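You operate a simulated robot arm through the tools that you are given. There is no shell and no other tool. Be economical: measure what you need, move in short steps, check, and stop when the job is done.

The job below is to be done with a simulated two-armed robot. You get a single attempt, and the scene is never put back.

## Task
Pick up the feed card labelled "Root feed" with one hand, pass it to the other hand and put it on the plate right of tank 03.

Only the result counts: the job must be done as asked and must still hold three seconds after the hand-in. Knocking over, shifting, dropping, spilling or breaking anything else fails it.

## Robot
Two 7-joint arms with two-finger parallel grippers on one trunk, on a base that drives. Base frame: it is fixed to the floor where the robot stands at the start and does not move with it; the origin is under the middle of the robot, x ahead of it, y to its left, z up. Units: mm, rad, N and s.
The left shoulder is at the start at [50, 158, 1058], the right one opposite. With the tool pointing down near the work surface each hand reaches from about 100 to 660 mm from the robot's upright axis, wherever it stands, measured 20 degrees to its own side. Places, roughly: plate right of tank 03 [1000, -2700, 1200]. Payload 3.91 kg a hand.
Tool frame (each hand has its own): the origin (TCP) lies between the finger pads and is the grasp point; the fingertips stand 30 mm ahead of it; z points along the fingers, y is the line along which they close. Largest opening 110 mm; finger width 20, thickness 10; the body of the gripper, 48 by 112 mm, starts 55 mm behind the TCP.
Orientation is told as [roll, pitch, yaw] about the base's x, y, z axes, in that order, counted from this pose: with the fingers straight down and closing along the base's y, the tool's x points along the base's -x, its y along +y and its z along -z.

## Interface
- The arms move only by the tool play_rows. It takes "left_deltas", "right_deltas" or both (then of equal length, played together; a hand with none holds still); each is a list that holds one entry, the list of rows, each a list of 7 numbers: the turn, a rotation vector about the tool's x, y, z in rad, then the shift along the tool's x, y, z in mm, then the closure, from 0 (fully open) to 1 (shut). In form: [[[wx, wy, wz, dx, dy, dz, grip], ...]]. A call has 1 to 12 rows; each row is the pose to reach, as a shift and turn from the pose commanded when the call began, along the tool's axes at that moment. A row lasts 0.2 s, in which the tool goes at most 50 mm and 0.15 rad; a call with a longer step from one row to the next is refused whole, and so is a gripper value outside its range. Where a pose cannot be reached the arm comes as near as it can. A force on the tool above 40 N (or 10 N above the force at the start of the call, whichever is more), or a blocked arm, ends the call early, and 0.2 s more pass. The fingers move at their own pace (about 153 mm/s each) and stop on an object; they squeeze with about 20 N. The grip force told is the motor's: it shows also when the fingers shut on nothing. Time passes only in rows, and 0.2 s behind the last, so rows that repeat a pose let the fingers close. The reply holds the time, the measured pose of the TCP, the force on the tool along the base axes, the opening and the grip force, in the units named above and with some noise, with the torque about the TCP (base axes, N m) and any sound that the robot's microphone picked up.
- Cameras (640 x 400 px; columns grow to the right, rows downward): "scene" is now at [133, -3.3, 1227.4]; the picture's right is [-0.01, -1.00, 0.00], its down [-0.27, 0.00, -0.96] and it looks along [0.96, -0.01, -0.27] (base axes); focal length 250 px, centre (320, 200). "left" rides on the left gripper at [72, -17, -103] in its tool frame; the picture's right is [0.23, 0.97, 0.00], its down [-0.76, 0.18, -0.62] and it looks along [-0.61, 0.14, 0.78] (tool axes); focal length 222 px, centre (320, 200). "right" rides on the right gripper at [72, 17, -103] in its tool frame; the picture's right is [-0.23, 0.97, 0.00], its down [-0.76, -0.18, -0.62] and it looks along [-0.61, -0.14, 0.78] (tool axes); focal length 222 px, centre (320, 200). There is no depth. A picture from a camera that has moved, and an enlarged one, comes with that camera's place and axes in the base frame and with its lens.
- capture(camera): a new picture of that camera. No time passes.
- raise_lower(by): slides the trunk up (or, below 0, down) by that many mm; the arms and the scene camera ride with it, the base frame stays. It gives what a move gives, with no picture.
- base_move(legs): drives the robot by 1 to 6 legs, each [ahead, turn to the left] in mm and rad, along the robot's own axes; the way and the turn of a leg run together, so that a leg with both is an arc; at most 1500 mm and 3.142 rad a leg. The arms and the cameras ride along, it lands a little off, and it stops where it bumps. It gives what a move gives.
- aim_head(pan, tilt): turns the head with the scene camera to pan (to the left, within 1.396 rad either way) and tilt (down, from -0.506 to 1.204), counted from straight ahead of the robot. It gives what a move gives.
- close_up(camera, box): a new picture of the part [left, top, right, bottom] of that camera's present view, enlarged. No time passes.
- close_job(): hands the job in; it is judged then, once.

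Work in short steps. Places have to be worked out from the pictures, the camera data and where the tool is seen: move nearer, look again, correct. Check each grasp and each placing, and mend what went wrong. You have 120 turns and 88 pictures in all, those below and enlarged ones among them. Open the grippers and draw the arms clear of the work before you hand the job in, unless the task says otherwise; then end with one line.

The tools are called after ">>>" by a JSON object that holds its "op" and its "data". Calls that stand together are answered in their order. play_rows: Moves the arms, as the interface text tells. Its arguments: {"type":"object","properties":{"left_deltas":{"type":"array","items":{"type":"array","items":{"type":"array","items":{"type":"number"}}}},"right_deltas":{"type":"array","items":{"type":"array","items":{"type":"array","items":{"type":"number"}}}}},"required":[]} The other tools are called the same way: raise_lower (by) slides the trunk up or down; base_move (legs) drives the base; aim_head (pan, tilt) turns the head that bears the scene camera; capture (camera) takes a picture; close_up (camera, box) takes an enlarged picture of a part of a camera's view; close_job () hands the job in.

At the start:

```text
clock: 0.0
left_tool_pos: [472.0, 112.2, 1148.1]
left_ee_rot: [0.0, -0.004, -0.004]
left_ft_force: [0.0, -0.3, -1.2]
left_wrist_torque: [0.03, 0.02, -0.02]
left_gripper_width: 109.8
left_grasp_force: 0.1
right_tool_pos: [346.4, -206.4, 1128.7]
right_ee_rot: [0.001, -0.001, -0.004]
right_ft_force: [-0.2, 0.4, 0.4]
right_wrist_torque: [0.0, 0.0, 0.0]
right_gripper_width: 110.1
right_grasp_force: 0.0
trunk travel left (down, up): [-300.0, 182.0]
robot x, y, heading: [-1.4, 2.6, -0.004]
head pan, tilt: [-0.012, 0.271]
```

scene: 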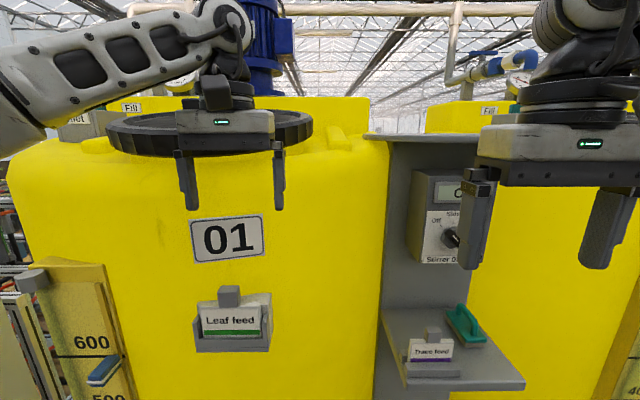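
right: 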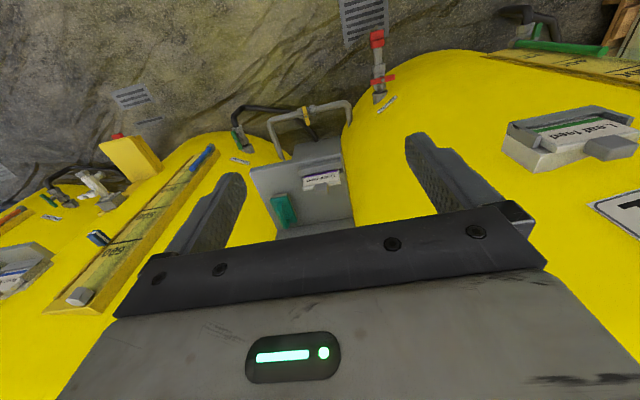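
left: 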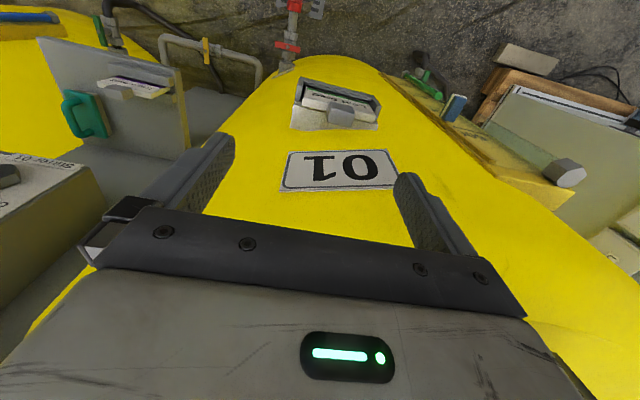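

The scene shows tank 01 with a "Leaf feed" card and a "Trace feed" card on a shelf to its right. I need to find "Root feed", so I look to the right.

>>> {"op": "aim_head", "data": {"pan": -0.9, "tilt": 0.25}}

>>> {"op": "capture", "data": {"camera": "scene"}}

>>> {"op": "aim_head", "data": {"pan": 0.9, "tilt": 0.35}}

>>> {"op": "capture", "data": {"camera": "scene"}}

```text
clock: 1.2
left_tool_pos: [471.1, 112.6, 1147.3]
left_ee_rot: [0.0, -0.002, -0.003]
left_ft_force: [-0.4, 1.0, -0.3]
left_wrist_torque: [0.01, 0.01, 0.03]
left_gripper_width: 110.1
left_grasp_force: 0.0
right_tool_pos: [346.5, -206.5, 1128.3]
right_ee_rot: [0.001, 0.0, -0.003]
right_ft_force: [0.3, 0.0, -0.6]
right_wrist_torque: [-0.03, 0.02, -0.05]
right_gripper_width: 110.1
right_grasp_force: 0.0
trunk travel left (down, up): [-300.0, 182.0]
robot x, y, heading: [0.9, 0.4, -0.001]
head pan, tilt: [-0.901, 0.25]
```

```text
84 pictures are left
camera scene: at [97.7, -75.2, 1229.4], right [-0.78, -0.62, 0.0], down [-0.15, 0.19, -0.97], along [0.6, -0.76, -0.25], focal length 250 px, centre (320, 200)
```

scene: 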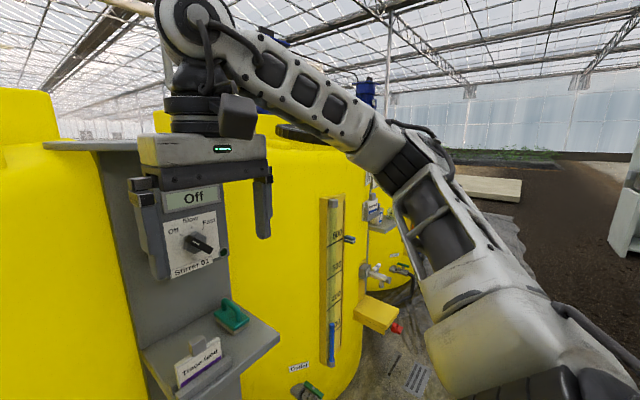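

```text
clock: 3.0
left_tool_pos: [472.3, 111.0, 1147.1]
left_ee_rot: [0.001, -0.003, -0.003]
left_ft_force: [0.5, 0.2, -0.2]
left_wrist_torque: [0.01, -0.04, 0.0]
left_gripper_width: 110.1
left_grasp_force: 0.0
right_tool_pos: [346.3, -205.9, 1129.4]
right_ee_rot: [-0.001, 0.0, -0.002]
right_ft_force: [-0.6, 0.4, 0.4]
right_wrist_torque: [-0.03, -0.04, -0.01]
right_gripper_width: 109.8
right_grasp_force: 0.0
trunk travel left (down, up): [-300.0, 182.0]
robot x, y, heading: [1.9, 1.3, 0.002]
head pan, tilt: [0.901, 0.351]
```

```text
83 pictures are left
camera scene: at [97.5, 70.8, 1220.0], right [0.78, -0.62, 0.0], down [-0.21, -0.27, -0.94], along [0.58, 0.74, -0.34], focal length 250 px, centre (320, 200)
```

scene: 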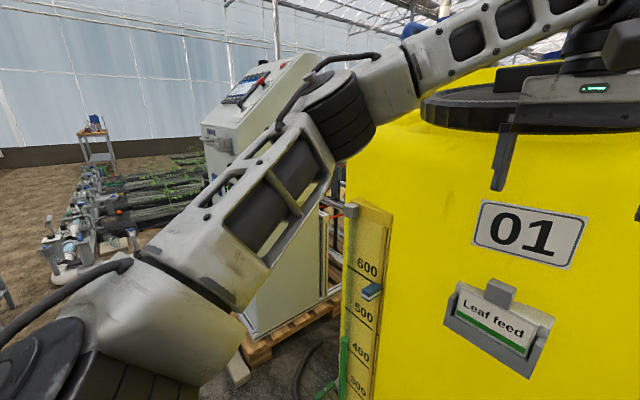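

No Root feed card is in view yet. I back off a little from the row, turn right and look along the tanks before driving on.

>>> {"op": "base_move", "data": {"legs": [[-350, 0], [0, -1.571]]}}

>>> {"op": "aim_head", "data": {"pan": 0.4, "tilt": 0.25}}

>>> {"op": "capture", "data": {"camera": "scene"}}

```text
clock: 4.8
left_tool_pos: [225.4, 112.9, 1146.3]
left_ee_rot: [-0.001, -0.001, -0.001]
left_ft_force: [0.6, 0.3, 1.2]
left_wrist_torque: [0.0, -0.04, 0.02]
left_gripper_width: 110.1
left_grasp_force: 0.1
right_tool_pos: [101.4, -205.8, 1128.1]
right_ee_rot: [-0.001, 0.0, -0.004]
right_ft_force: [0.2, -0.3, 0.0]
right_wrist_torque: [0.0, 0.01, -0.02]
right_gripper_width: 110.1
right_grasp_force: 0.1
trunk travel left (down, up): [-300.0, 182.0]
robot x, y, heading: [-243.5, -1.1, 0.001]
head pan, tilt: [0.901, 0.351]
stopped in leg 1: the robot was blocked; the commanded pose is now the measured one
```

```text
clock: 5.7
left_tool_pos: [227.0, 113.9, 1147.8]
left_ee_rot: [0.001, -0.001, -0.001]
left_ft_force: [0.5, 0.0, -0.4]
left_wrist_torque: [0.0, -0.05, 0.0]
left_gripper_width: 110.2
left_grasp_force: 0.0
right_tool_pos: [101.5, -205.8, 1128.6]
right_ee_rot: [0.0, 0.0, -0.003]
right_ft_force: [0.0, 0.0, 0.5]
right_wrist_torque: [0.01, -0.01, 0.0]
right_gripper_width: 109.9
right_grasp_force: 0.1
trunk travel left (down, up): [-300.0, 182.0]
robot x, y, heading: [-248.0, 0.5, 0.0]
head pan, tilt: [0.4, 0.25]
```

```text
82 pictures are left
camera scene: at [-119.9, 34.3, 1229.4], right [0.39, -0.92, 0.0], down [-0.23, -0.1, -0.97], along [0.89, 0.38, -0.25], focal length 250 px, centre (320, 200)
```

scene: 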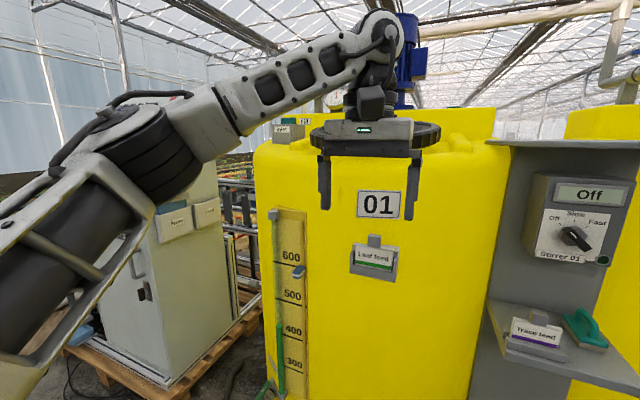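

Something behind blocked the base at x≈-245, so I go 80 mm ahead and turn right to look along the aisle.

>>> {"op": "base_move", "data": {"legs": [[90, 0], [0, -1.2]]}}

>>> {"op": "aim_head", "data": {"pan": 0.1, "tilt": 0.3}}

>>> {"op": "capture", "data": {"camera": "scene"}}

>>> {"op": "aim_head", "data": {"pan": -1.1, "tilt": 0.5}}

>>> {"op": "capture", "data": {"camera": "scene"}}

```text
clock: 9.8
left_tool_pos: [118.1, -399.3, 1146.9]
left_ee_rot: [0.002, -0.002, -1.206]
left_ft_force: [-0.1, -0.6, -0.5]
left_wrist_torque: [-0.02, 0.02, 0.0]
left_gripper_width: 110.0
left_grasp_force: 0.0
right_tool_pos: [-224.1, -397.7, 1128.0]
right_ee_rot: [0.0, -0.001, -1.209]
right_ft_force: [-0.6, 0.2, 0.8]
right_wrist_torque: [-0.01, -0.01, 0.04]
right_gripper_width: 110.1
right_grasp_force: 0.2
trunk travel left (down, up): [-300.0, 182.0]
robot x, y, heading: [-158.9, -1.5, -1.2]
head pan, tilt: [0.4, 0.25]
```

```text
clock: 10.6
left_tool_pos: [118.7, -400.8, 1148.1]
left_ee_rot: [0.0, -0.001, -1.205]
left_ft_force: [-0.2, -0.6, -0.6]
left_wrist_torque: [-0.05, 0.04, -0.01]
left_gripper_width: 109.9
left_grasp_force: 0.1
right_tool_pos: [-223.6, -399.1, 1129.5]
right_ee_rot: [-0.001, 0.0, -1.208]
right_ft_force: [0.0, -0.1, -0.7]
right_wrist_torque: [-0.01, 0.02, 0.01]
right_gripper_width: 109.7
right_grasp_force: 0.1
trunk travel left (down, up): [-300.0, 182.0]
robot x, y, heading: [-157.7, 2.4, -1.208]
head pan, tilt: [0.099, 0.3]
```

```text
81 pictures are left
camera scene: at [-99.9, -122.8, 1224.7], right [-0.89, -0.45, 0.0], down [-0.13, 0.26, -0.96], along [0.43, -0.85, -0.3], focal length 250 px, centre (320, 200)
```

scene: 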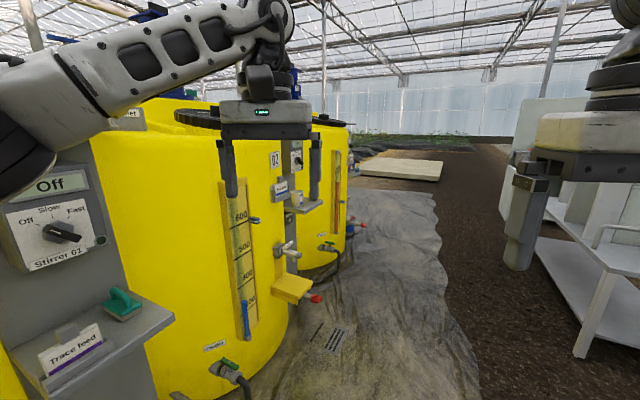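

```text
clock: 12.0
left_tool_pos: [119.3, -400.0, 1146.9]
left_ee_rot: [-0.001, -0.002, -1.206]
left_ft_force: [0.4, 0.6, -0.3]
left_wrist_torque: [0.0, -0.05, -0.03]
left_gripper_width: 109.9
left_grasp_force: 0.0
right_tool_pos: [-223.2, -397.7, 1128.8]
right_ee_rot: [-0.001, 0.0, -1.206]
right_ft_force: [-0.9, -0.6, 0.3]
right_wrist_torque: [0.01, 0.02, -0.02]
right_gripper_width: 109.9
right_grasp_force: 0.0
trunk travel left (down, up): [-300.0, 182.0]
robot x, y, heading: [-155.5, -0.5, -1.202]
head pan, tilt: [-1.1, 0.499]
```

```text
80 pictures are left
camera scene: at [-202.7, -107.2, 1206.3], right [-0.74, 0.67, 0.0], down [0.32, 0.36, -0.88], along [-0.59, -0.65, -0.48], focal length 250 px, centre (320, 200)
```

scene: 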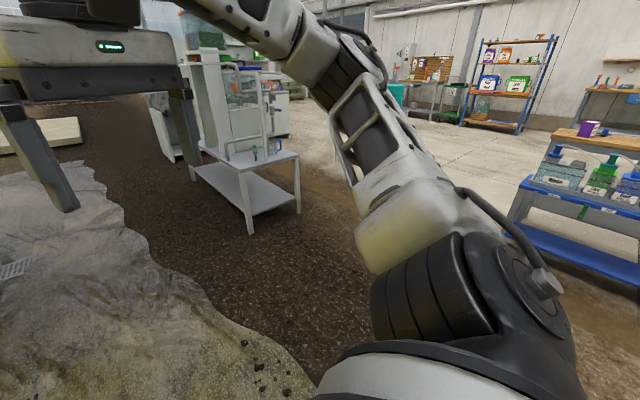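

The aisle along the row looks open: a white cart sits to the right at x<-680, and the tank fittings are at about x>340. I turn parallel to the row and drive to about y=-1100 in front of tank 02.

>>> {"op": "base_move", "data": {"legs": [[0, -0.37], [1150, 0], [0, 1.2]]}}

>>> {"op": "aim_head", "data": {"pan": -0.3, "tilt": 0.3}}

>>> {"op": "capture", "data": {"camera": "scene"}}

```text
clock: 22.1
left_tool_pos: [312.4, -1243.2, 1146.6]
left_ee_rot: [0.0, -0.002, -0.388]
left_ft_force: [0.3, -0.9, -0.8]
left_wrist_torque: [0.0, -0.03, 0.03]
left_gripper_width: 110.0
left_grasp_force: 0.1
right_tool_pos: [76.0, -1489.8, 1128.4]
right_ee_rot: [-0.001, 0.001, -0.392]
right_ft_force: [0.7, 0.4, -0.2]
right_wrist_torque: [0.03, 0.01, 0.02]
right_gripper_width: 109.9
right_grasp_force: 0.1
trunk travel left (down, up): [-300.0, 182.0]
robot x, y, heading: [-164.8, -1170.1, -0.39]
head pan, tilt: [-1.1, 0.499]
```

```text
clock: 23.2
left_tool_pos: [312.1, -1243.7, 1147.5]
left_ee_rot: [-0.002, -0.002, -0.386]
left_ft_force: [0.1, 0.1, 0.1]
left_wrist_torque: [0.0, 0.02, -0.01]
left_gripper_width: 109.9
left_grasp_force: 0.1
right_tool_pos: [76.8, -1489.9, 1129.0]
right_ee_rot: [-0.002, 0.0, -0.392]
right_ft_force: [-0.4, 0.4, 0.0]
right_wrist_torque: [0.02, 0.0, -0.05]
right_gripper_width: 109.8
right_grasp_force: 0.0
trunk travel left (down, up): [-300.0, 182.0]
robot x, y, heading: [-165.6, -1172.8, -0.387]
head pan, tilt: [-0.3, 0.3]
```

```text
79 pictures are left
camera scene: at [-58.4, -1246.0, 1224.6], right [-0.63, -0.77, 0.0], down [-0.23, 0.19, -0.96], along [0.74, -0.61, -0.3], focal length 250 px, centre (320, 200)
```

scene: 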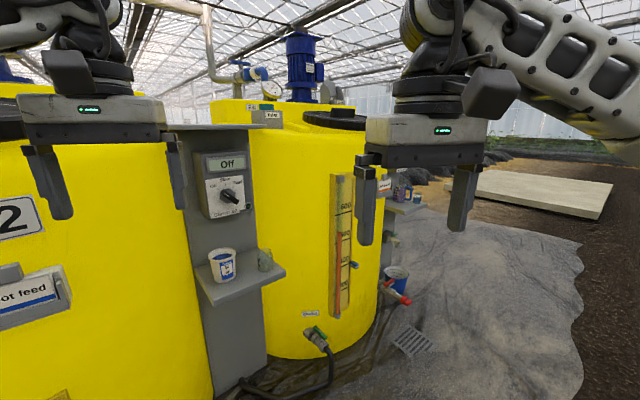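

Tank 02's holder carries "…ot feed" with a blue stripe. I turn the head left for a proper look and zoom at the far plate too.

>>> {"op": "close_up", "data": {"camera": "scene", "box": [340, 150, 460, 310]}}

>>> {"op": "aim_head", "data": {"pan": 0.5, "tilt": 0.35}}

>>> {"op": "capture", "data": {"camera": "scene"}}

```text
2.50 times, centred on (400, 230) of scene
camera zoom: at [-58.4, -1246.0, 1224.6], right [-0.63, -0.77, 0.0], down [-0.23, 0.19, -0.96], along [0.74, -0.61, -0.3], focal length 624 px, centre (120, 125)
```

zoom: 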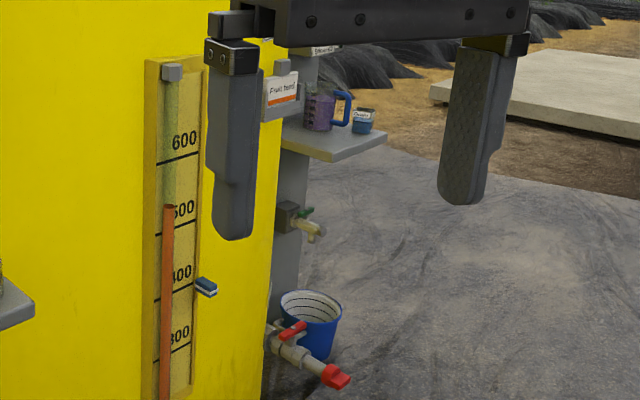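

```text
clock: 24.3
left_tool_pos: [312.9, -1242.6, 1147.8]
left_ee_rot: [-0.001, -0.002, -0.388]
left_ft_force: [-0.6, -0.2, 0.3]
left_wrist_torque: [-0.01, 0.0, 0.0]
left_gripper_width: 110.0
left_grasp_force: 0.0
right_tool_pos: [76.9, -1490.6, 1129.3]
right_ee_rot: [0.001, -0.001, -0.391]
right_ft_force: [0.3, 0.3, 0.1]
right_wrist_torque: [0.02, 0.02, -0.02]
right_gripper_width: 110.1
right_grasp_force: 0.0
trunk travel left (down, up): [-300.0, 182.0]
robot x, y, heading: [-167.1, -1165.8, -0.386]
head pan, tilt: [0.499, 0.351]
```

```text
77 pictures are left
camera scene: at [-38.1, -1176.3, 1220.0], right [0.11, -0.99, 0.0], down [-0.34, -0.04, -0.94], along [0.93, 0.11, -0.34], focal length 250 px, centre (320, 200)
```

scene: 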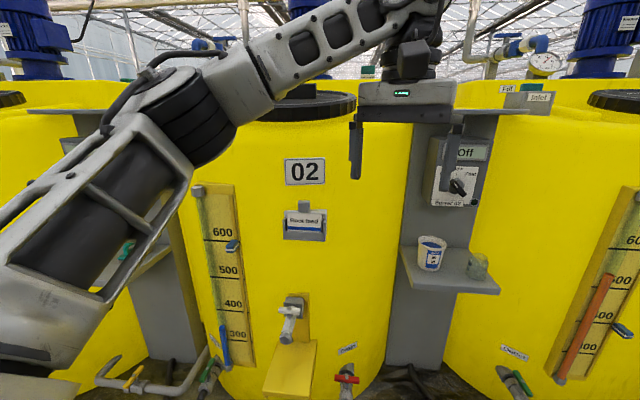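

The card "Root feed" sits in tank 02's holder at roughly (650, -1050, 890). I drive nearer, facing the tanks, and look at it closely.

>>> {"op": "base_move", "data": {"legs": [[180, 0], [0, 0.387]]}}

>>> {"op": "aim_head", "data": {"pan": 0.2, "tilt": 0.5}}

>>> {"op": "capture", "data": {"camera": "scene"}}

>>> {"op": "capture", "data": {"camera": "left"}}

```text
clock: 27.0
left_tool_pos: [470.2, -1124.5, 1146.3]
left_ee_rot: [0.001, 0.0, -0.005]
left_ft_force: [-0.4, 0.1, -0.9]
left_wrist_torque: [0.0, 0.04, 0.01]
left_gripper_width: 110.1
left_grasp_force: 0.0
right_tool_pos: [344.9, -1441.9, 1127.8]
right_ee_rot: [-0.002, 0.002, -0.007]
right_ft_force: [0.2, 0.3, -0.3]
right_wrist_torque: [-0.03, 0.0, 0.06]
right_gripper_width: 109.8
right_grasp_force: 0.1
trunk travel left (down, up): [-300.0, 182.0]
robot x, y, heading: [-2.0, -1238.5, -0.004]
head pan, tilt: [0.499, 0.351]
```

```text
clock: 27.8
left_tool_pos: [470.6, -1124.7, 1146.9]
left_ee_rot: [0.0, -0.002, -0.005]
left_ft_force: [-0.3, -0.3, 0.2]
left_wrist_torque: [0.03, 0.03, 0.0]
left_gripper_width: 110.0
left_grasp_force: 0.0
right_tool_pos: [344.9, -1443.5, 1127.7]
right_ee_rot: [0.0, -0.001, -0.007]
right_ft_force: [-0.3, -0.2, 0.0]
right_wrist_torque: [0.03, -0.01, -0.01]
right_gripper_width: 109.9
right_grasp_force: 0.1
trunk travel left (down, up): [-300.0, 182.0]
robot x, y, heading: [-2.3, -1234.5, -0.004]
head pan, tilt: [0.201, 0.499]
```

```text
76 pictures are left
camera scene: at [127.2, -1220.9, 1206.3], right [0.2, -0.98, 0.0], down [-0.47, -0.09, -0.88], along [0.86, 0.17, -0.48], focal length 250 px, centre (320, 200)
```

scene: 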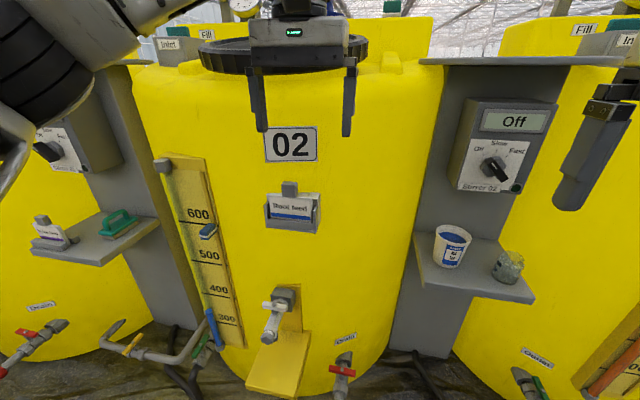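

```text
75 pictures are left
camera left: at [398.4, -1141.6, 1250.5], right [-0.22, 0.97, 0.0], down [0.76, 0.17, 0.62], along [0.61, 0.14, -0.78], focal length 222 px, centre (320, 200)
```

left: 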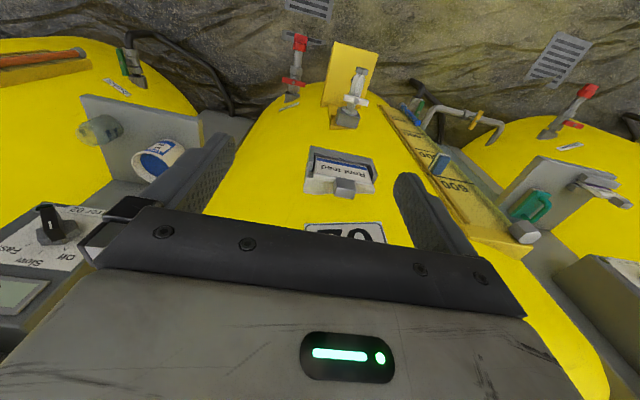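

>>> {"op": "close_up", "data": {"camera": "scene", "box": [240, 160, 340, 250]}}

>>> {"op": "close_up", "data": {"camera": "left", "box": [280, 130, 400, 230]}}

```text
4.44 times, centred on (290, 205) of scene
camera zoom: at [127.2, -1220.9, 1206.3], right [0.2, -0.98, 0.0], down [-0.47, -0.09, -0.88], along [0.86, 0.17, -0.48], focal length 1110 px, centre (453, 178)
```

zoom: 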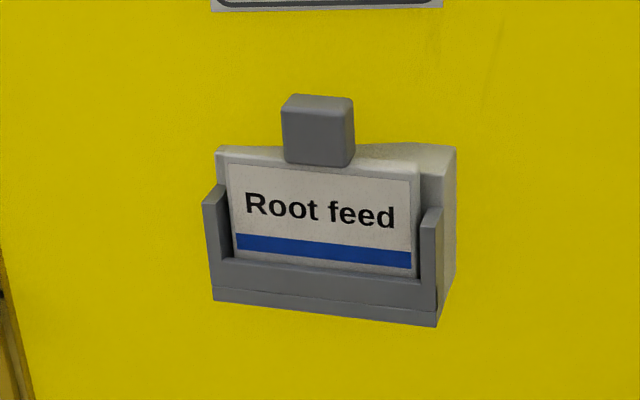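

```text
4.00 times, centred on (340, 180) of left
camera zoom: at [398.4, -1141.6, 1250.5], right [-0.22, 0.97, 0.0], down [0.76, 0.17, 0.62], along [0.61, 0.14, -0.78], focal length 888 px, centre (240, 280)
```

zoom: 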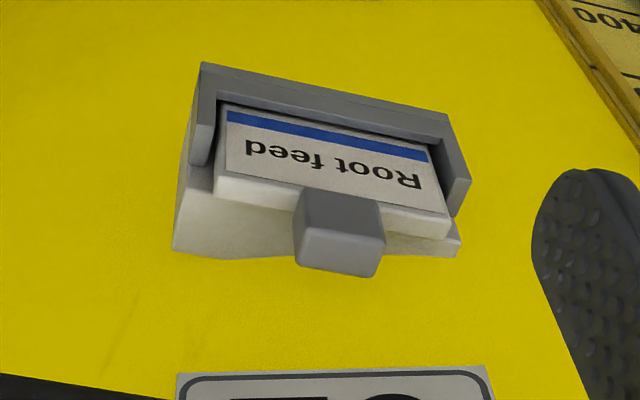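

Triangulating both views puts the card's grey grip block (about 31 mm wide) near (585, -1062, 970), close to the tank wall, with the card facing -x. I tilt the left hand to point forward and slightly down, and stage it in front of the block.

>>> {"op": "play_rows", "data": {"left_deltas": [[[0, -0.15, 0, -1, 8, 17, 0.3], [0, -0.3, 0, -2, 16, 34, 0.3], [0, -0.45, 0, -3, 24, 51, 0.3], [0, -0.6, 0, -4, 32, 68, 0.3], [0, -0.75, 0, -5, 40, 85, 0.3], [0, -0.9, 0, -6, 48, 102, 0.3], [0, -1.05, 0, -8, 56, 119, 0.3], [0, -1.2, 0, -10, 62.7, 137, 0.3]]]}}

>>> {"op": "capture", "data": {"camera": "scene"}}

>>> {"op": "capture", "data": {"camera": "left"}}

```text
clock: 29.6
left_tool_pos: [482.1, -1062.9, 1009.6]
left_ee_rot: [-0.004, -1.202, -0.002]
left_ft_force: [0.5, 1.2, -0.3]
left_wrist_torque: [0.04, 0.01, 0.0]
left_gripper_width: 77.0
left_grasp_force: 0.0
right_tool_pos: [344.7, -1444.0, 1128.3]
right_ee_rot: [0.002, 0.0, -0.007]
right_ft_force: [-0.5, 0.2, 0.0]
right_wrist_torque: [-0.02, 0.01, -0.02]
right_gripper_width: 109.8
right_grasp_force: 0.1
trunk travel left (down, up): [-300.0, 182.0]
robot x, y, heading: [-3.2, -1237.3, -0.003]
head pan, tilt: [0.201, 0.499]
```

```text
72 pictures are left
camera scene: at [127.2, -1220.8, 1206.3], right [0.2, -0.98, 0.0], down [-0.47, -0.09, -0.88], along [0.86, 0.17, -0.48], focal length 250 px, centre (320, 200)
```

scene: 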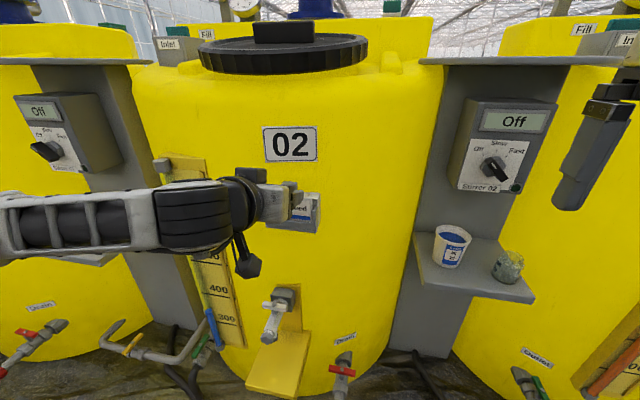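

```text
71 pictures are left
camera left: at [359.4, -1079.0, 979.5], right [-0.08, 0.97, -0.21], down [-0.31, 0.18, 0.93], along [0.95, 0.14, 0.28], focal length 222 px, centre (320, 200)
```

left: 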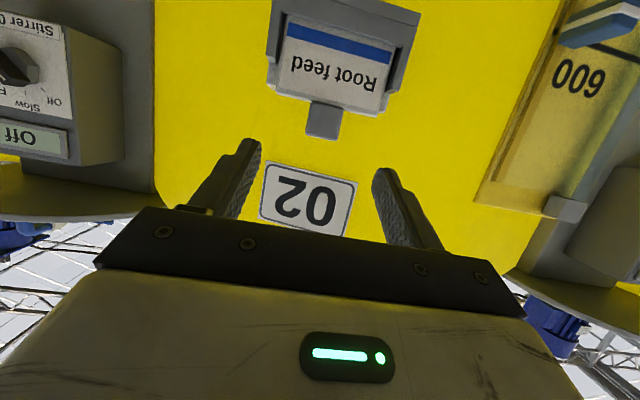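

Block centre reads y≈-1062, z≈967 from this view, which agrees. I advance along the fingers, ending with the TCP at about (566, -1062, 974), fingers straddling the block.

>>> {"op": "play_rows", "data": {"left_deltas": [[[0, 0, 0, 1, 1, 30, 0.35], [0, 0, 0, 2, 1, 55, 0.4], [0, 0, 0, 3, 1, 75, 0.4], [0, 0, 0, 3, 1, 86, 0.4]]]}}

>>> {"op": "capture", "data": {"camera": "left"}}

>>> {"op": "close_up", "data": {"camera": "scene", "box": [220, 150, 340, 250]}}

```text
clock: 30.6
left_tool_pos: [560.7, -1062.7, 975.9]
left_ee_rot: [0.002, -1.202, -0.007]
left_ft_force: [-0.9, -0.4, 0.4]
left_wrist_torque: [0.02, -0.02, -0.02]
left_gripper_width: 66.1
left_grasp_force: 0.0
right_tool_pos: [345.4, -1443.4, 1127.5]
right_ee_rot: [-0.001, 0.001, -0.007]
right_ft_force: [1.0, -0.4, 0.6]
right_wrist_torque: [-0.02, -0.02, -0.01]
right_gripper_width: 109.7
right_grasp_force: 0.1
trunk travel left (down, up): [-300.0, 182.0]
robot x, y, heading: [-1.3, -1238.7, -0.002]
head pan, tilt: [0.201, 0.499]
```

```text
70 pictures are left
camera left: at [438.2, -1078.5, 946.3], right [-0.08, 0.97, -0.21], down [-0.3, 0.18, 0.94], along [0.95, 0.14, 0.28], focal length 222 px, centre (320, 200)
```

left: 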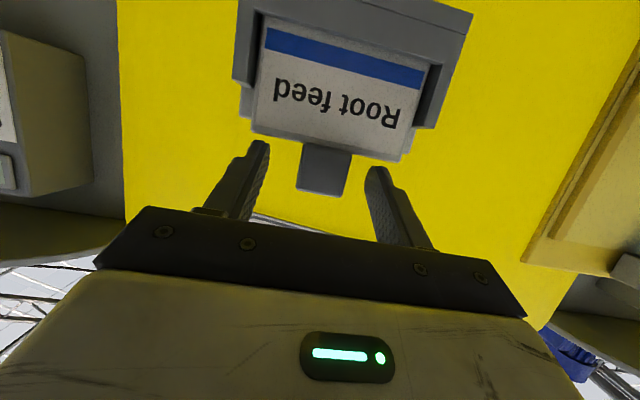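

```text
4.00 times, centred on (280, 200) of scene
camera zoom: at [127.3, -1220.9, 1206.3], right [0.2, -0.98, 0.0], down [-0.47, -0.09, -0.88], along [0.86, 0.17, -0.48], focal length 999 px, centre (480, 200)
```

zoom: 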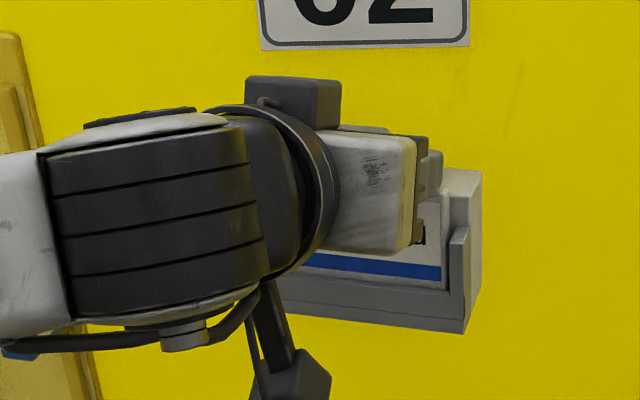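

Block spans about z 952–980 with its front near x≈578. I go 14 mm further in +x at the same height, then close.

>>> {"op": "play_rows", "data": {"left_deltas": [[[0, 0, 0, -3, 1.5, 7, 0.4], [0, 0, 0, -5, 1.5, 13, 0.4], [0, 0, 0, -5, 1.5, 13, 0.6], [0, 0, 0, -5, 1.5, 13, 0.8], [0, 0, 0, -5, 1.5, 13, 1], [0, 0, 0, -5, 1.5, 13, 1], [0, 0, 0, -5, 1.5, 13, 1]]]}}

>>> {"op": "capture", "data": {"camera": "left"}}

```text
clock: 32.2
left_tool_pos: [574.2, -1061.3, 977.6]
left_ee_rot: [-0.001, -1.201, -0.006]
left_ft_force: [0.0, -0.2, 2.1]
left_wrist_torque: [-0.08, -0.01, 0.01]
left_gripper_width: 31.4
left_grasp_force: 20.5
right_tool_pos: [344.7, -1444.0, 1128.8]
right_ee_rot: [-0.001, 0.0, -0.007]
right_ft_force: [0.4, -0.2, -0.3]
right_wrist_torque: [0.02, 0.02, -0.02]
right_gripper_width: 109.9
right_grasp_force: 0.2
trunk travel left (down, up): [-300.0, 182.0]
robot x, y, heading: [-0.4, -1237.6, -0.002]
head pan, tilt: [0.201, 0.499]
```

```text
68 pictures are left
camera left: at [451.6, -1076.4, 946.6], right [-0.08, 0.97, -0.21], down [-0.3, 0.18, 0.94], along [0.95, 0.14, 0.28], focal length 222 px, centre (320, 200)
```

left: 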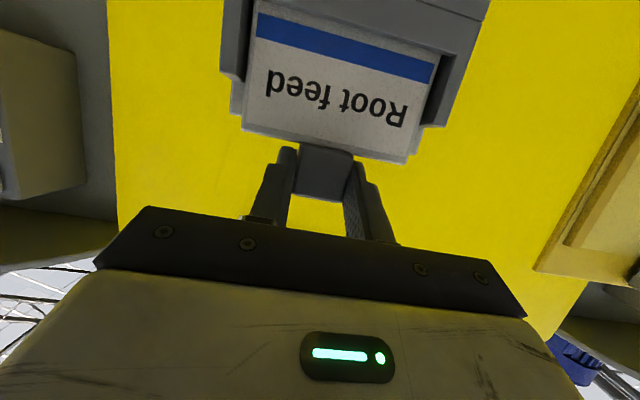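

The fingers hold the block (31.4 mm, 20 N). I lift straight up in small steps.

>>> {"op": "play_rows", "data": {"left_deltas": [[[0, 0, 0, -9.3, 0, -3.6, 1], [0, 0, 0, -18.6, 0, -7.2, 1], [0, 0, 0, -28, 0, -10.9, 1], [0, 0, 0, -42, 0, -16.3, 1], [0, 0, 0, -60, 0, -23.5, 1], [0, 0, 0, -84, 0, -32.6, 1]]]}}

>>> {"op": "capture", "data": {"camera": "left"}}

>>> {"op": "capture", "data": {"camera": "scene"}}

```text
clock: 33.6
left_tool_pos: [574.3, -1060.9, 1066.4]
left_ee_rot: [0.002, -1.201, -0.006]
left_ft_force: [0.3, 0.5, 0.2]
left_wrist_torque: [0.0, -0.06, 0.01]
left_gripper_width: 31.4
left_grasp_force: 19.9
right_tool_pos: [345.5, -1445.1, 1129.0]
right_ee_rot: [0.0, 0.0, -0.007]
right_ft_force: [0.5, 0.1, 0.8]
right_wrist_torque: [0.01, 0.01, -0.01]
right_gripper_width: 110.1
right_grasp_force: 0.2
trunk travel left (down, up): [-300.0, 182.0]
robot x, y, heading: [-2.2, -1237.4, -0.003]
head pan, tilt: [0.201, 0.499]
```

```text
67 pictures are left
camera left: at [451.9, -1076.0, 1036.2], right [-0.08, 0.97, -0.21], down [-0.3, 0.18, 0.94], along [0.95, 0.14, 0.28], focal length 222 px, centre (320, 200)
```

left: 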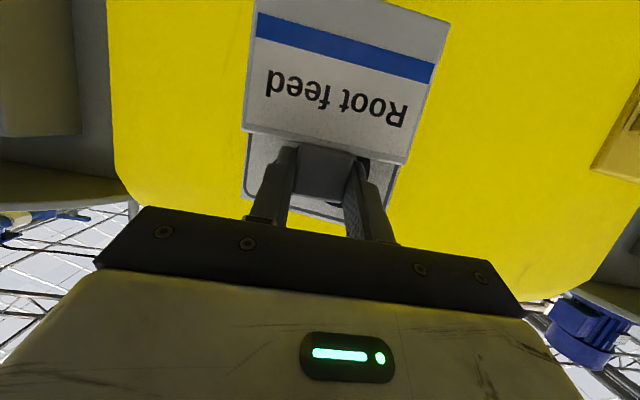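

```text
66 pictures are left
camera scene: at [127.2, -1221.0, 1206.2], right [0.2, -0.98, 0.0], down [-0.47, -0.09, -0.88], along [0.86, 0.17, -0.48], focal length 250 px, centre (320, 200)
```

scene: 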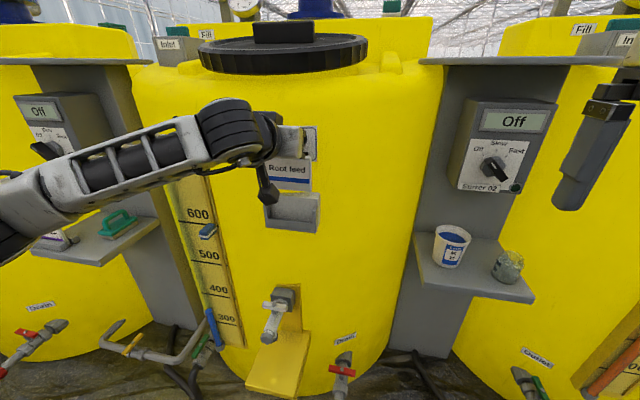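

The card is out. I pull it back toward the robot before driving.

>>> {"op": "play_rows", "data": {"left_deltas": [[[0, 0, 0, 9, 0, -23, 1], [0, 0, 0, 22, 0, -56, 1], [0, 0, 0, 36, 0, -93, 1], [0, 0, 0, 50, 0, -130, 1], [0, 0, 0, 65, 0, -167, 1]]]}}

>>> {"op": "base_move", "data": {"legs": [[-130, 0], [0, -1.567], [1000, 0], [0, 1.1]]}}

>>> {"op": "aim_head", "data": {"pan": 0.0, "tilt": 0.35}}

>>> {"op": "capture", "data": {"camera": "scene"}}

```text
clock: 34.8
left_tool_pos: [422.3, -1064.8, 1078.7]
left_ee_rot: [0.003, -1.198, -0.008]
left_ft_force: [-0.1, 1.1, -1.1]
left_wrist_torque: [-0.02, 0.06, 0.0]
left_gripper_width: 31.4
left_grasp_force: 20.8
left hand out of reach, approached as far as the arm can: row 5
right_tool_pos: [344.9, -1443.7, 1128.7]
right_ee_rot: [0.001, 0.001, -0.005]
right_ft_force: [0.6, 0.2, 0.0]
right_wrist_torque: [-0.01, 0.02, 0.02]
right_gripper_width: 109.7
right_grasp_force: 0.0
trunk travel left (down, up): [-300.0, 182.0]
robot x, y, heading: [-2.8, -1235.1, 0.001]
head pan, tilt: [0.201, 0.499]
```

```text
clock: 47.5
left_tool_pos: [335.2, -2275.1, 1078.8]
left_ee_rot: [0.001, -1.199, -0.458]
left_ft_force: [-0.2, 0.3, -1.1]
left_wrist_torque: [0.0, 0.05, -0.01]
left_gripper_width: 31.5
left_grasp_force: 20.0
right_tool_pos: [100.0, -2582.0, 1127.5]
right_ee_rot: [-0.001, -0.002, -0.46]
right_ft_force: [0.1, -0.2, 0.5]
right_wrist_torque: [0.02, 0.01, -0.01]
right_gripper_width: 110.1
right_grasp_force: 0.1
trunk travel left (down, up): [-300.0, 182.0]
robot x, y, heading: [-123.8, -2242.6, -0.454]
head pan, tilt: [0.201, 0.499]
```

```text
clock: 48.2
left_tool_pos: [334.4, -2274.4, 1079.1]
left_ee_rot: [0.0, -1.199, -0.459]
left_ft_force: [-0.5, -0.1, -0.9]
left_wrist_torque: [-0.01, 0.01, 0.0]
left_gripper_width: 31.4
left_grasp_force: 20.2
right_tool_pos: [101.1, -2581.0, 1128.1]
right_ee_rot: [-0.001, 0.0, -0.46]
right_ft_force: [-0.4, 0.5, 0.7]
right_wrist_torque: [0.01, 0.03, -0.02]
right_gripper_width: 110.1
right_grasp_force: 0.0
trunk travel left (down, up): [-300.0, 182.0]
robot x, y, heading: [-120.1, -2241.3, -0.45]
head pan, tilt: [0.0, 0.351]
```

```text
65 pictures are left
camera scene: at [-1.3, -2304.5, 1219.9], right [-0.44, -0.9, 0.0], down [-0.31, 0.15, -0.94], along [0.84, -0.41, -0.34], focal length 250 px, centre (320, 200)
```

scene: 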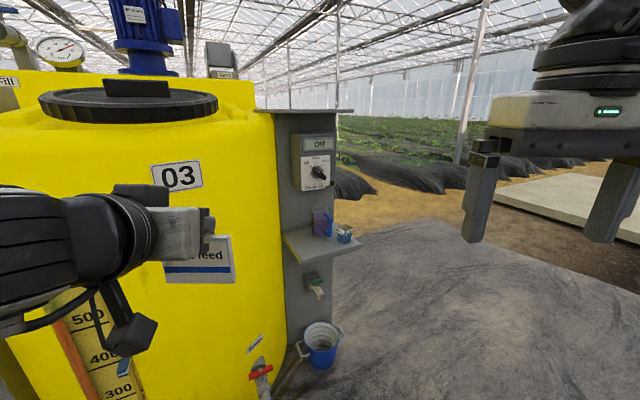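

The given place (z≈1200) fits the grey top plate over the stirrer panel right of tank 03 rather than the low shelf (z≈730). I raise the trunk to see it from above.

>>> {"op": "raise_lower", "data": {"by": 180}}

>>> {"op": "aim_head", "data": {"pan": 0.0, "tilt": 0.3}}

>>> {"op": "capture", "data": {"camera": "scene"}}

>>> {"op": "close_up", "data": {"camera": "scene", "box": [230, 120, 390, 220]}}

```text
clock: 50.2
left_tool_pos: [333.1, -2274.2, 1258.4]
left_ee_rot: [0.002, -1.199, -0.459]
left_ft_force: [0.2, -0.4, -0.5]
left_wrist_torque: [0.01, 0.0, 0.0]
left_gripper_width: 31.5
left_grasp_force: 19.3
right_tool_pos: [101.1, -2581.6, 1308.5]
right_ee_rot: [0.001, 0.0, -0.458]
right_ft_force: [-0.4, 1.1, -0.3]
right_wrist_torque: [-0.02, 0.02, 0.03]
right_gripper_width: 110.0
right_grasp_force: 0.0
trunk travel left (down, up): [-480.0, 2.0]
robot x, y, heading: [-121.3, -2246.2, -0.45]
head pan, tilt: [0.0, 0.351]
```

```text
clock: 50.8
left_tool_pos: [333.4, -2275.6, 1259.0]
left_ee_rot: [0.001, -1.197, -0.458]
left_ft_force: [0.5, 0.3, -0.1]
left_wrist_torque: [0.02, -0.01, 0.03]
left_gripper_width: 31.3
left_grasp_force: 20.6
right_tool_pos: [101.1, -2582.0, 1308.4]
right_ee_rot: [0.0, 0.001, -0.46]
right_ft_force: [0.4, 0.3, 0.3]
right_wrist_torque: [-0.04, 0.05, -0.01]
right_gripper_width: 110.0
right_grasp_force: 0.0
trunk travel left (down, up): [-480.0, 2.0]
robot x, y, heading: [-118.6, -2244.5, -0.452]
head pan, tilt: [0.0, 0.3]
```

```text
64 pictures are left
camera scene: at [-1.1, -2304.7, 1404.6], right [-0.44, -0.9, 0.0], down [-0.27, 0.13, -0.96], along [0.86, -0.42, -0.3], focal length 250 px, centre (320, 200)
```

scene: 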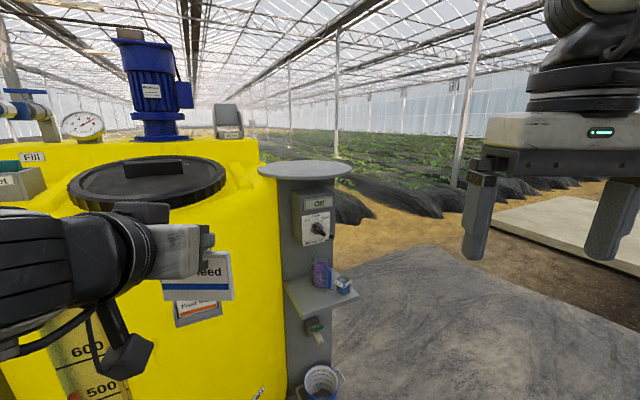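

```text
4.00 times, centred on (310, 170) of scene
camera zoom: at [-1.1, -2304.7, 1404.6], right [-0.44, -0.9, 0.0], down [-0.27, 0.13, -0.96], along [0.86, -0.42, -0.3], focal length 999 px, centre (360, 320)
```

zoom: 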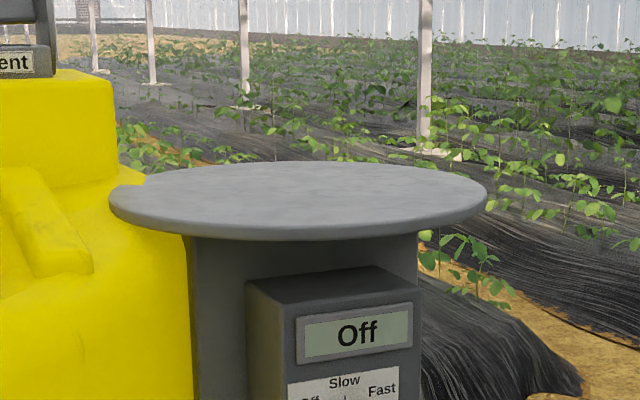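

The target is the empty round plate on top of the panel: centre about (1014, -2727, 1200), diameter about 415 mm. The hand-over happens here in free space first: I bring the card toward the middle with the left hand and yaw the right hand by 90°.

>>> {"op": "play_rows", "data": {"left_deltas": [[[0, 0, 0, 0, -10, 0, 1], [0, 0, 0, 0, -20, 0, 1], [0, 0, 0, 0, -30, 0, 1], [0, 0, 0, 0, -40, 0, 1], [0, 0, 0, 0, -50, 0, 1], [0, 0, 0, 0, -60, 0, 1], [0, 0, 0, 0, -70, 0, 1], [0, 0, 0, 0, -80, 0, 1], [0, 0, 0, 0, -85, 0, 1], [0, 0, 0, 0, -90, 0, 1], [0, 0, 0, 0, -90, 0, 1]]], "right_deltas": [[[0, 0, 0.143, 0, 0, 0, 0.3], [0, 0, 0.286, 0, 0, 0, 0.3], [0, 0, 0.428, 0, 0, 0, 0.3], [0, 0, 0.571, 0, 0, 0, 0.3], [0, 0, 0.714, 0, 0, 0, 0.3], [0, 0, 0.857, 0, 0, 0, 0.3], [0, 0, 1.0, 0, 0, 0, 0.3], [0, 0, 1.142, 0, 0, 0, 0.3], [0, 0, 1.285, 0, 0, 0, 0.3], [0, 0, 1.428, 0, 0, 0, 0.3], [0, 0, 1.571, 0, 0, 0, 0.3]]]}}

```text
clock: 53.2
left_tool_pos: [295.2, -2355.4, 1257.9]
left_ee_rot: [0.002, -1.198, -0.457]
left_ft_force: [0.5, -0.3, -0.8]
left_wrist_torque: [0.02, 0.03, 0.0]
left_gripper_width: 31.3
left_grasp_force: 19.8
right_tool_pos: [102.2, -2581.3, 1309.3]
right_ee_rot: [0.0, 0.001, -2.032]
right_ft_force: [-0.1, -0.4, 0.6]
right_wrist_torque: [-0.02, 0.03, -0.02]
right_gripper_width: 77.1
right_grasp_force: 0.0
trunk travel left (down, up): [-480.0, 2.0]
robot x, y, heading: [-117.3, -2245.0, -0.46]
head pan, tilt: [0.0, 0.3]
```

Both are in place. Now the right hand tilts up to 30° below horizontal pointing left, and moves to staging beside the card.

>>> {"op": "play_rows", "data": {"right_deltas": [[[0, 0.15, 0, 20, 12, 6, 0.3], [0, 0.3, 0, 42, 24, 12, 0.3], [0, 0.45, 0, 64, 36, 18, 0.3], [0, 0.6, 0, 86, 50, 24, 0.3], [0, 0.75, 0, 108, 62, 30, 0.3], [0, 0.9, 0, 130, 75, 36, 0.3], [0, 1.047, 0, 150, 87, 41, 0.3]]]}}

>>> {"op": "aim_head", "data": {"pan": 0.0, "tilt": 0.5}}

>>> {"op": "capture", "data": {"camera": "scene"}}

>>> {"op": "capture", "data": {"camera": "right"}}

```text
clock: 54.8
left_tool_pos: [293.5, -2356.0, 1258.9]
left_ee_rot: [0.001, -1.199, -0.459]
left_ft_force: [-0.3, -0.5, -0.4]
left_wrist_torque: [0.0, 0.03, 0.0]
left_gripper_width: 31.5
left_grasp_force: 19.9
right_tool_pos: [245.4, -2485.8, 1267.0]
right_ee_rot: [0.0, 1.051, -2.029]
right_ft_force: [-1.0, -0.4, 0.5]
right_wrist_torque: [-0.02, 0.04, -0.02]
right_gripper_width: 76.9
right_grasp_force: 0.0
trunk travel left (down, up): [-480.0, 2.0]
robot x, y, heading: [-120.7, -2242.5, -0.456]
head pan, tilt: [0.0, 0.3]
```

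```text
clock: 55.5
left_tool_pos: [293.4, -2355.0, 1258.4]
left_ee_rot: [0.003, -1.199, -0.458]
left_ft_force: [0.5, 0.2, -1.8]
left_wrist_torque: [-0.03, 0.01, -0.03]
left_gripper_width: 31.2
left_grasp_force: 20.1
right_tool_pos: [243.0, -2487.4, 1266.1]
right_ee_rot: [0.0, 1.047, -2.028]
right_ft_force: [0.2, 0.5, -0.3]
right_wrist_torque: [-0.01, -0.02, -0.01]
right_gripper_width: 77.0
right_grasp_force: 0.0
trunk travel left (down, up): [-480.0, 2.0]
robot x, y, heading: [-118.7, -2245.1, -0.452]
head pan, tilt: [0.0, 0.499]
```

```text
62 pictures are left
camera scene: at [-3.3, -2303.6, 1386.3], right [-0.44, -0.9, 0.0], down [-0.43, 0.21, -0.88], along [0.79, -0.39, -0.48], focal length 250 px, centre (320, 200)
```

scene: 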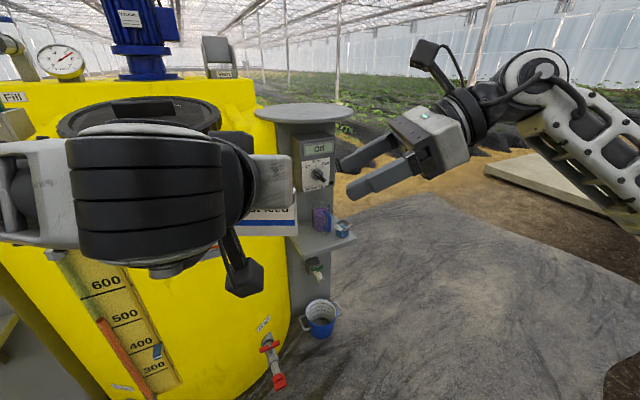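

```text
61 pictures are left
camera right: at [235.3, -2542.0, 1379.8], right [0.82, -0.53, -0.2], down [-0.57, -0.75, -0.35], along [0.04, 0.4, -0.92], focal length 222 px, centre (320, 200)
```

right: 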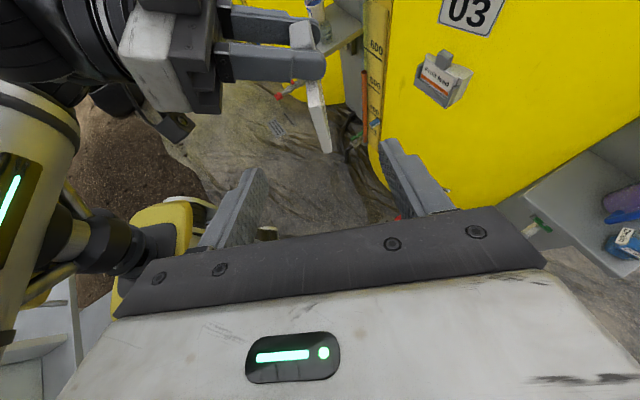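

The right hand is well placed next to the card. I zoom in on the card's edge to get the alignment.

>>> {"op": "close_up", "data": {"camera": "right", "box": [200, 0, 440, 200]}}

>>> {"op": "capture", "data": {"camera": "left"}}

```text
2.00 times, centred on (320, 100) of right
camera zoom: at [235.3, -2542.0, 1379.8], right [0.82, -0.53, -0.2], down [-0.57, -0.75, -0.35], along [0.04, 0.4, -0.92], focal length 444 px, centre (320, 400)
```

zoom: 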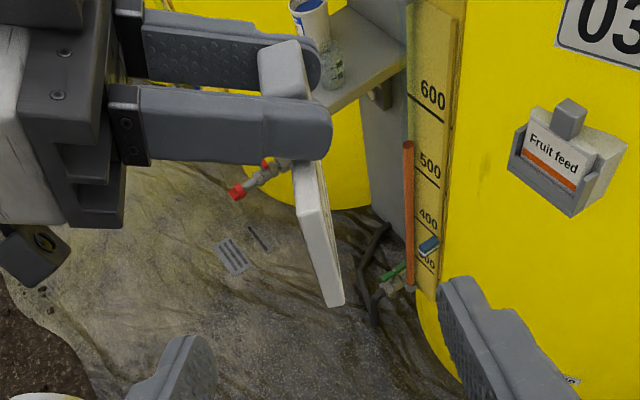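

```text
59 pictures are left
camera left: at [176.9, -2316.1, 1228.7], right [0.36, 0.91, -0.21], down [-0.2, 0.29, 0.94], along [0.91, -0.29, 0.28], focal length 222 px, centre (320, 200)
```

left: 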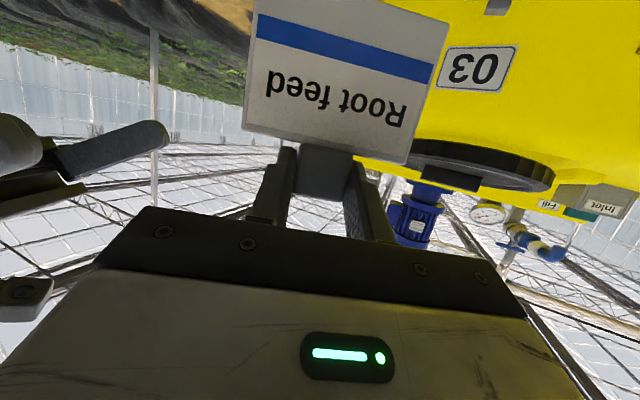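

The card edge sits at the same forward distance as the right TCP (about 432), thickness about 10 mm, spanning z≈1160–1233. I advance the right hand 124 mm along its fingers, half open.

>>> {"op": "play_rows", "data": {"right_deltas": [[[0, 0, 0, 0, 1, 25, 0.5], [0, 0, 0, 0, 1, 50, 0.5], [0, 0, 0, 1, 1, 75, 0.5], [0, 0, 0, 1, 1, 95, 0.5], [0, 0, 0, 1, 1, 110, 0.5], [0, 0, 0, 1, 1, 124, 0.5]]]}}

>>> {"op": "capture", "data": {"camera": "right"}}

>>> {"op": "capture", "data": {"camera": "left"}}

```text
clock: 57.0
left_tool_pos: [294.0, -2355.9, 1257.2]
left_ee_rot: [0.002, -1.2, -0.459]
left_ft_force: [-0.2, 0.2, 0.1]
left_wrist_torque: [0.01, 0.03, 0.0]
left_gripper_width: 31.2
left_grasp_force: 20.2
right_tool_pos: [295.2, -2387.5, 1206.2]
right_ee_rot: [0.0, 1.048, -2.03]
right_ft_force: [0.3, 0.5, -0.6]
right_wrist_torque: [0.02, -0.03, 0.04]
right_gripper_width: 55.0
right_grasp_force: 0.0
trunk travel left (down, up): [-480.0, 2.0]
robot x, y, heading: [-119.0, -2240.9, -0.458]
head pan, tilt: [0.0, 0.499]
```

```text
58 pictures are left
camera right: at [285.8, -2444.3, 1319.4], right [0.82, -0.53, -0.2], down [-0.57, -0.75, -0.35], along [0.04, 0.4, -0.92], focal length 222 px, centre (320, 200)
```

right: 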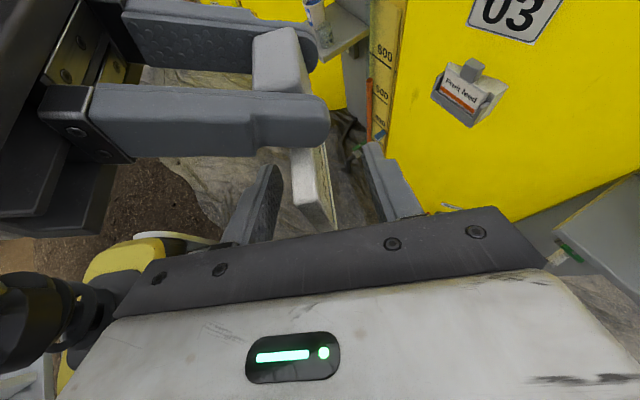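

```text
57 pictures are left
camera left: at [177.0, -2315.9, 1228.6], right [0.36, 0.91, -0.21], down [-0.19, 0.29, 0.94], along [0.91, -0.29, 0.28], focal length 222 px, centre (320, 200)
```

left: 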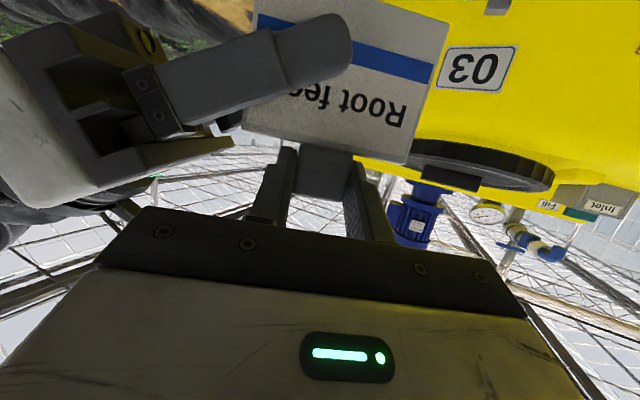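

The card lies between the right fingers, near their middle. I close the right gripper.

>>> {"op": "play_rows", "data": {"right_deltas": [[[0, 0, 0, 0, 0, 0, 0.7], [0, 0, 0, 0, 0, 0, 0.85], [0, 0, 0, 0, 0, 0, 1], [0, 0, 0, 0, 0, 0, 1], [0, 0, 0, 0, 0, 0, 1]]]}}

>>> {"op": "capture", "data": {"camera": "right"}}

```text
clock: 58.1
left_tool_pos: [294.4, -2354.6, 1258.6]
left_ee_rot: [-0.001, -1.2, -0.456]
left_ft_force: [10.7, -5.6, -0.6]
left_wrist_torque: [-0.14, -0.38, 0.13]
left_gripper_width: 31.3
left_grasp_force: 20.0
right_tool_pos: [294.0, -2388.2, 1206.5]
right_ee_rot: [0.0, 1.045, -2.028]
right_ft_force: [-11.8, 5.1, 0.3]
right_wrist_torque: [-0.12, -0.21, 0.27]
right_gripper_width: 10.5
right_grasp_force: 19.9
trunk travel left (down, up): [-480.0, 2.0]
robot x, y, heading: [-120.9, -2242.4, -0.453]
head pan, tilt: [0.0, 0.499]
```

```text
56 pictures are left
camera right: at [285.1, -2444.0, 1319.6], right [0.82, -0.53, -0.2], down [-0.56, -0.75, -0.35], along [0.04, 0.4, -0.92], focal length 222 px, centre (320, 200)
```

right: 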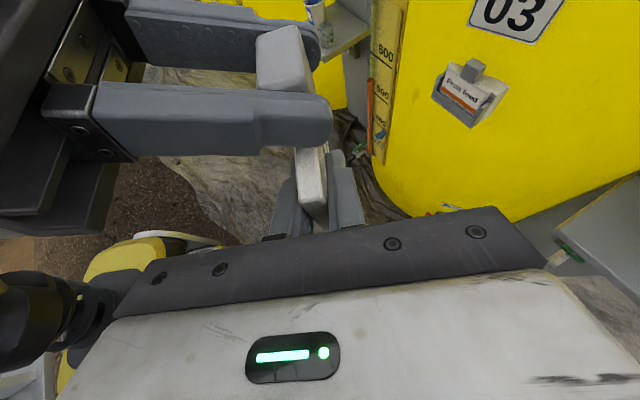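

The right hand holds the card (10.5 mm, 20 N) with about 12 N sideways strain; I relax by 3 mm, then open the left gripper.

>>> {"op": "play_rows", "data": {"right_deltas": [[[0, 0, 0, 0, -2, 0, 1], [0, 0, 0, 0, -3, 0, 1], [0, 0, 0, 0, -3, 0, 1], [0, 0, 0, 0, -3, 0, 1], [0, 0, 0, 0, -3, 0, 1], [0, 0, 0, 0, -3, 0, 1]]], "left_deltas": [[[0, 0, 0, 0, 0, 0, 1], [0, 0, 0, 0, 0, 0, 1], [0, 0, 0, 0, 0, 0, 0.65], [0, 0, 0, 0, 0, 0, 0.45], [0, 0, 0, 0, 0, 0, 0.45], [0, 0, 0, 0, 0, 0, 0.45]]]}}

>>> {"op": "capture", "data": {"camera": "right"}}

```text
clock: 59.5
left_tool_pos: [294.3, -2354.6, 1259.7]
left_ee_rot: [0.003, -1.198, -0.457]
left_ft_force: [0.2, -0.7, -0.4]
left_wrist_torque: [0.0, 0.0, 0.03]
left_gripper_width: 60.4
left_grasp_force: 0.0
right_tool_pos: [290.9, -2388.9, 1205.4]
right_ee_rot: [0.0, 1.049, -2.03]
right_ft_force: [-0.3, 0.5, 0.1]
right_wrist_torque: [-0.01, 0.02, 0.0]
right_gripper_width: 10.6
right_grasp_force: 19.7
trunk travel left (down, up): [-480.0, 2.0]
robot x, y, heading: [-123.7, -2242.3, -0.457]
head pan, tilt: [0.0, 0.499]
```

```text
55 pictures are left
camera right: at [282.5, -2443.5, 1319.0], right [0.82, -0.53, -0.2], down [-0.57, -0.75, -0.35], along [0.04, 0.4, -0.92], focal length 222 px, centre (320, 200)
```

right: 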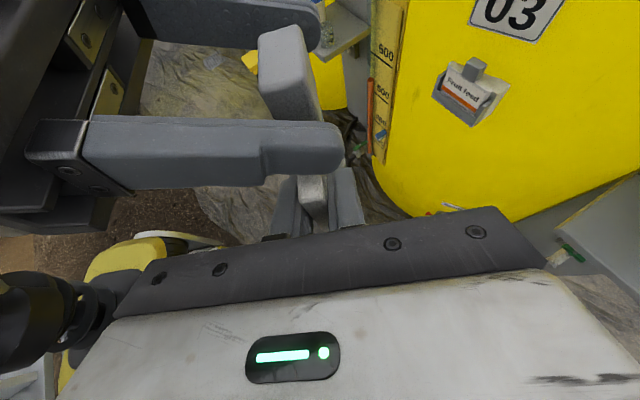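

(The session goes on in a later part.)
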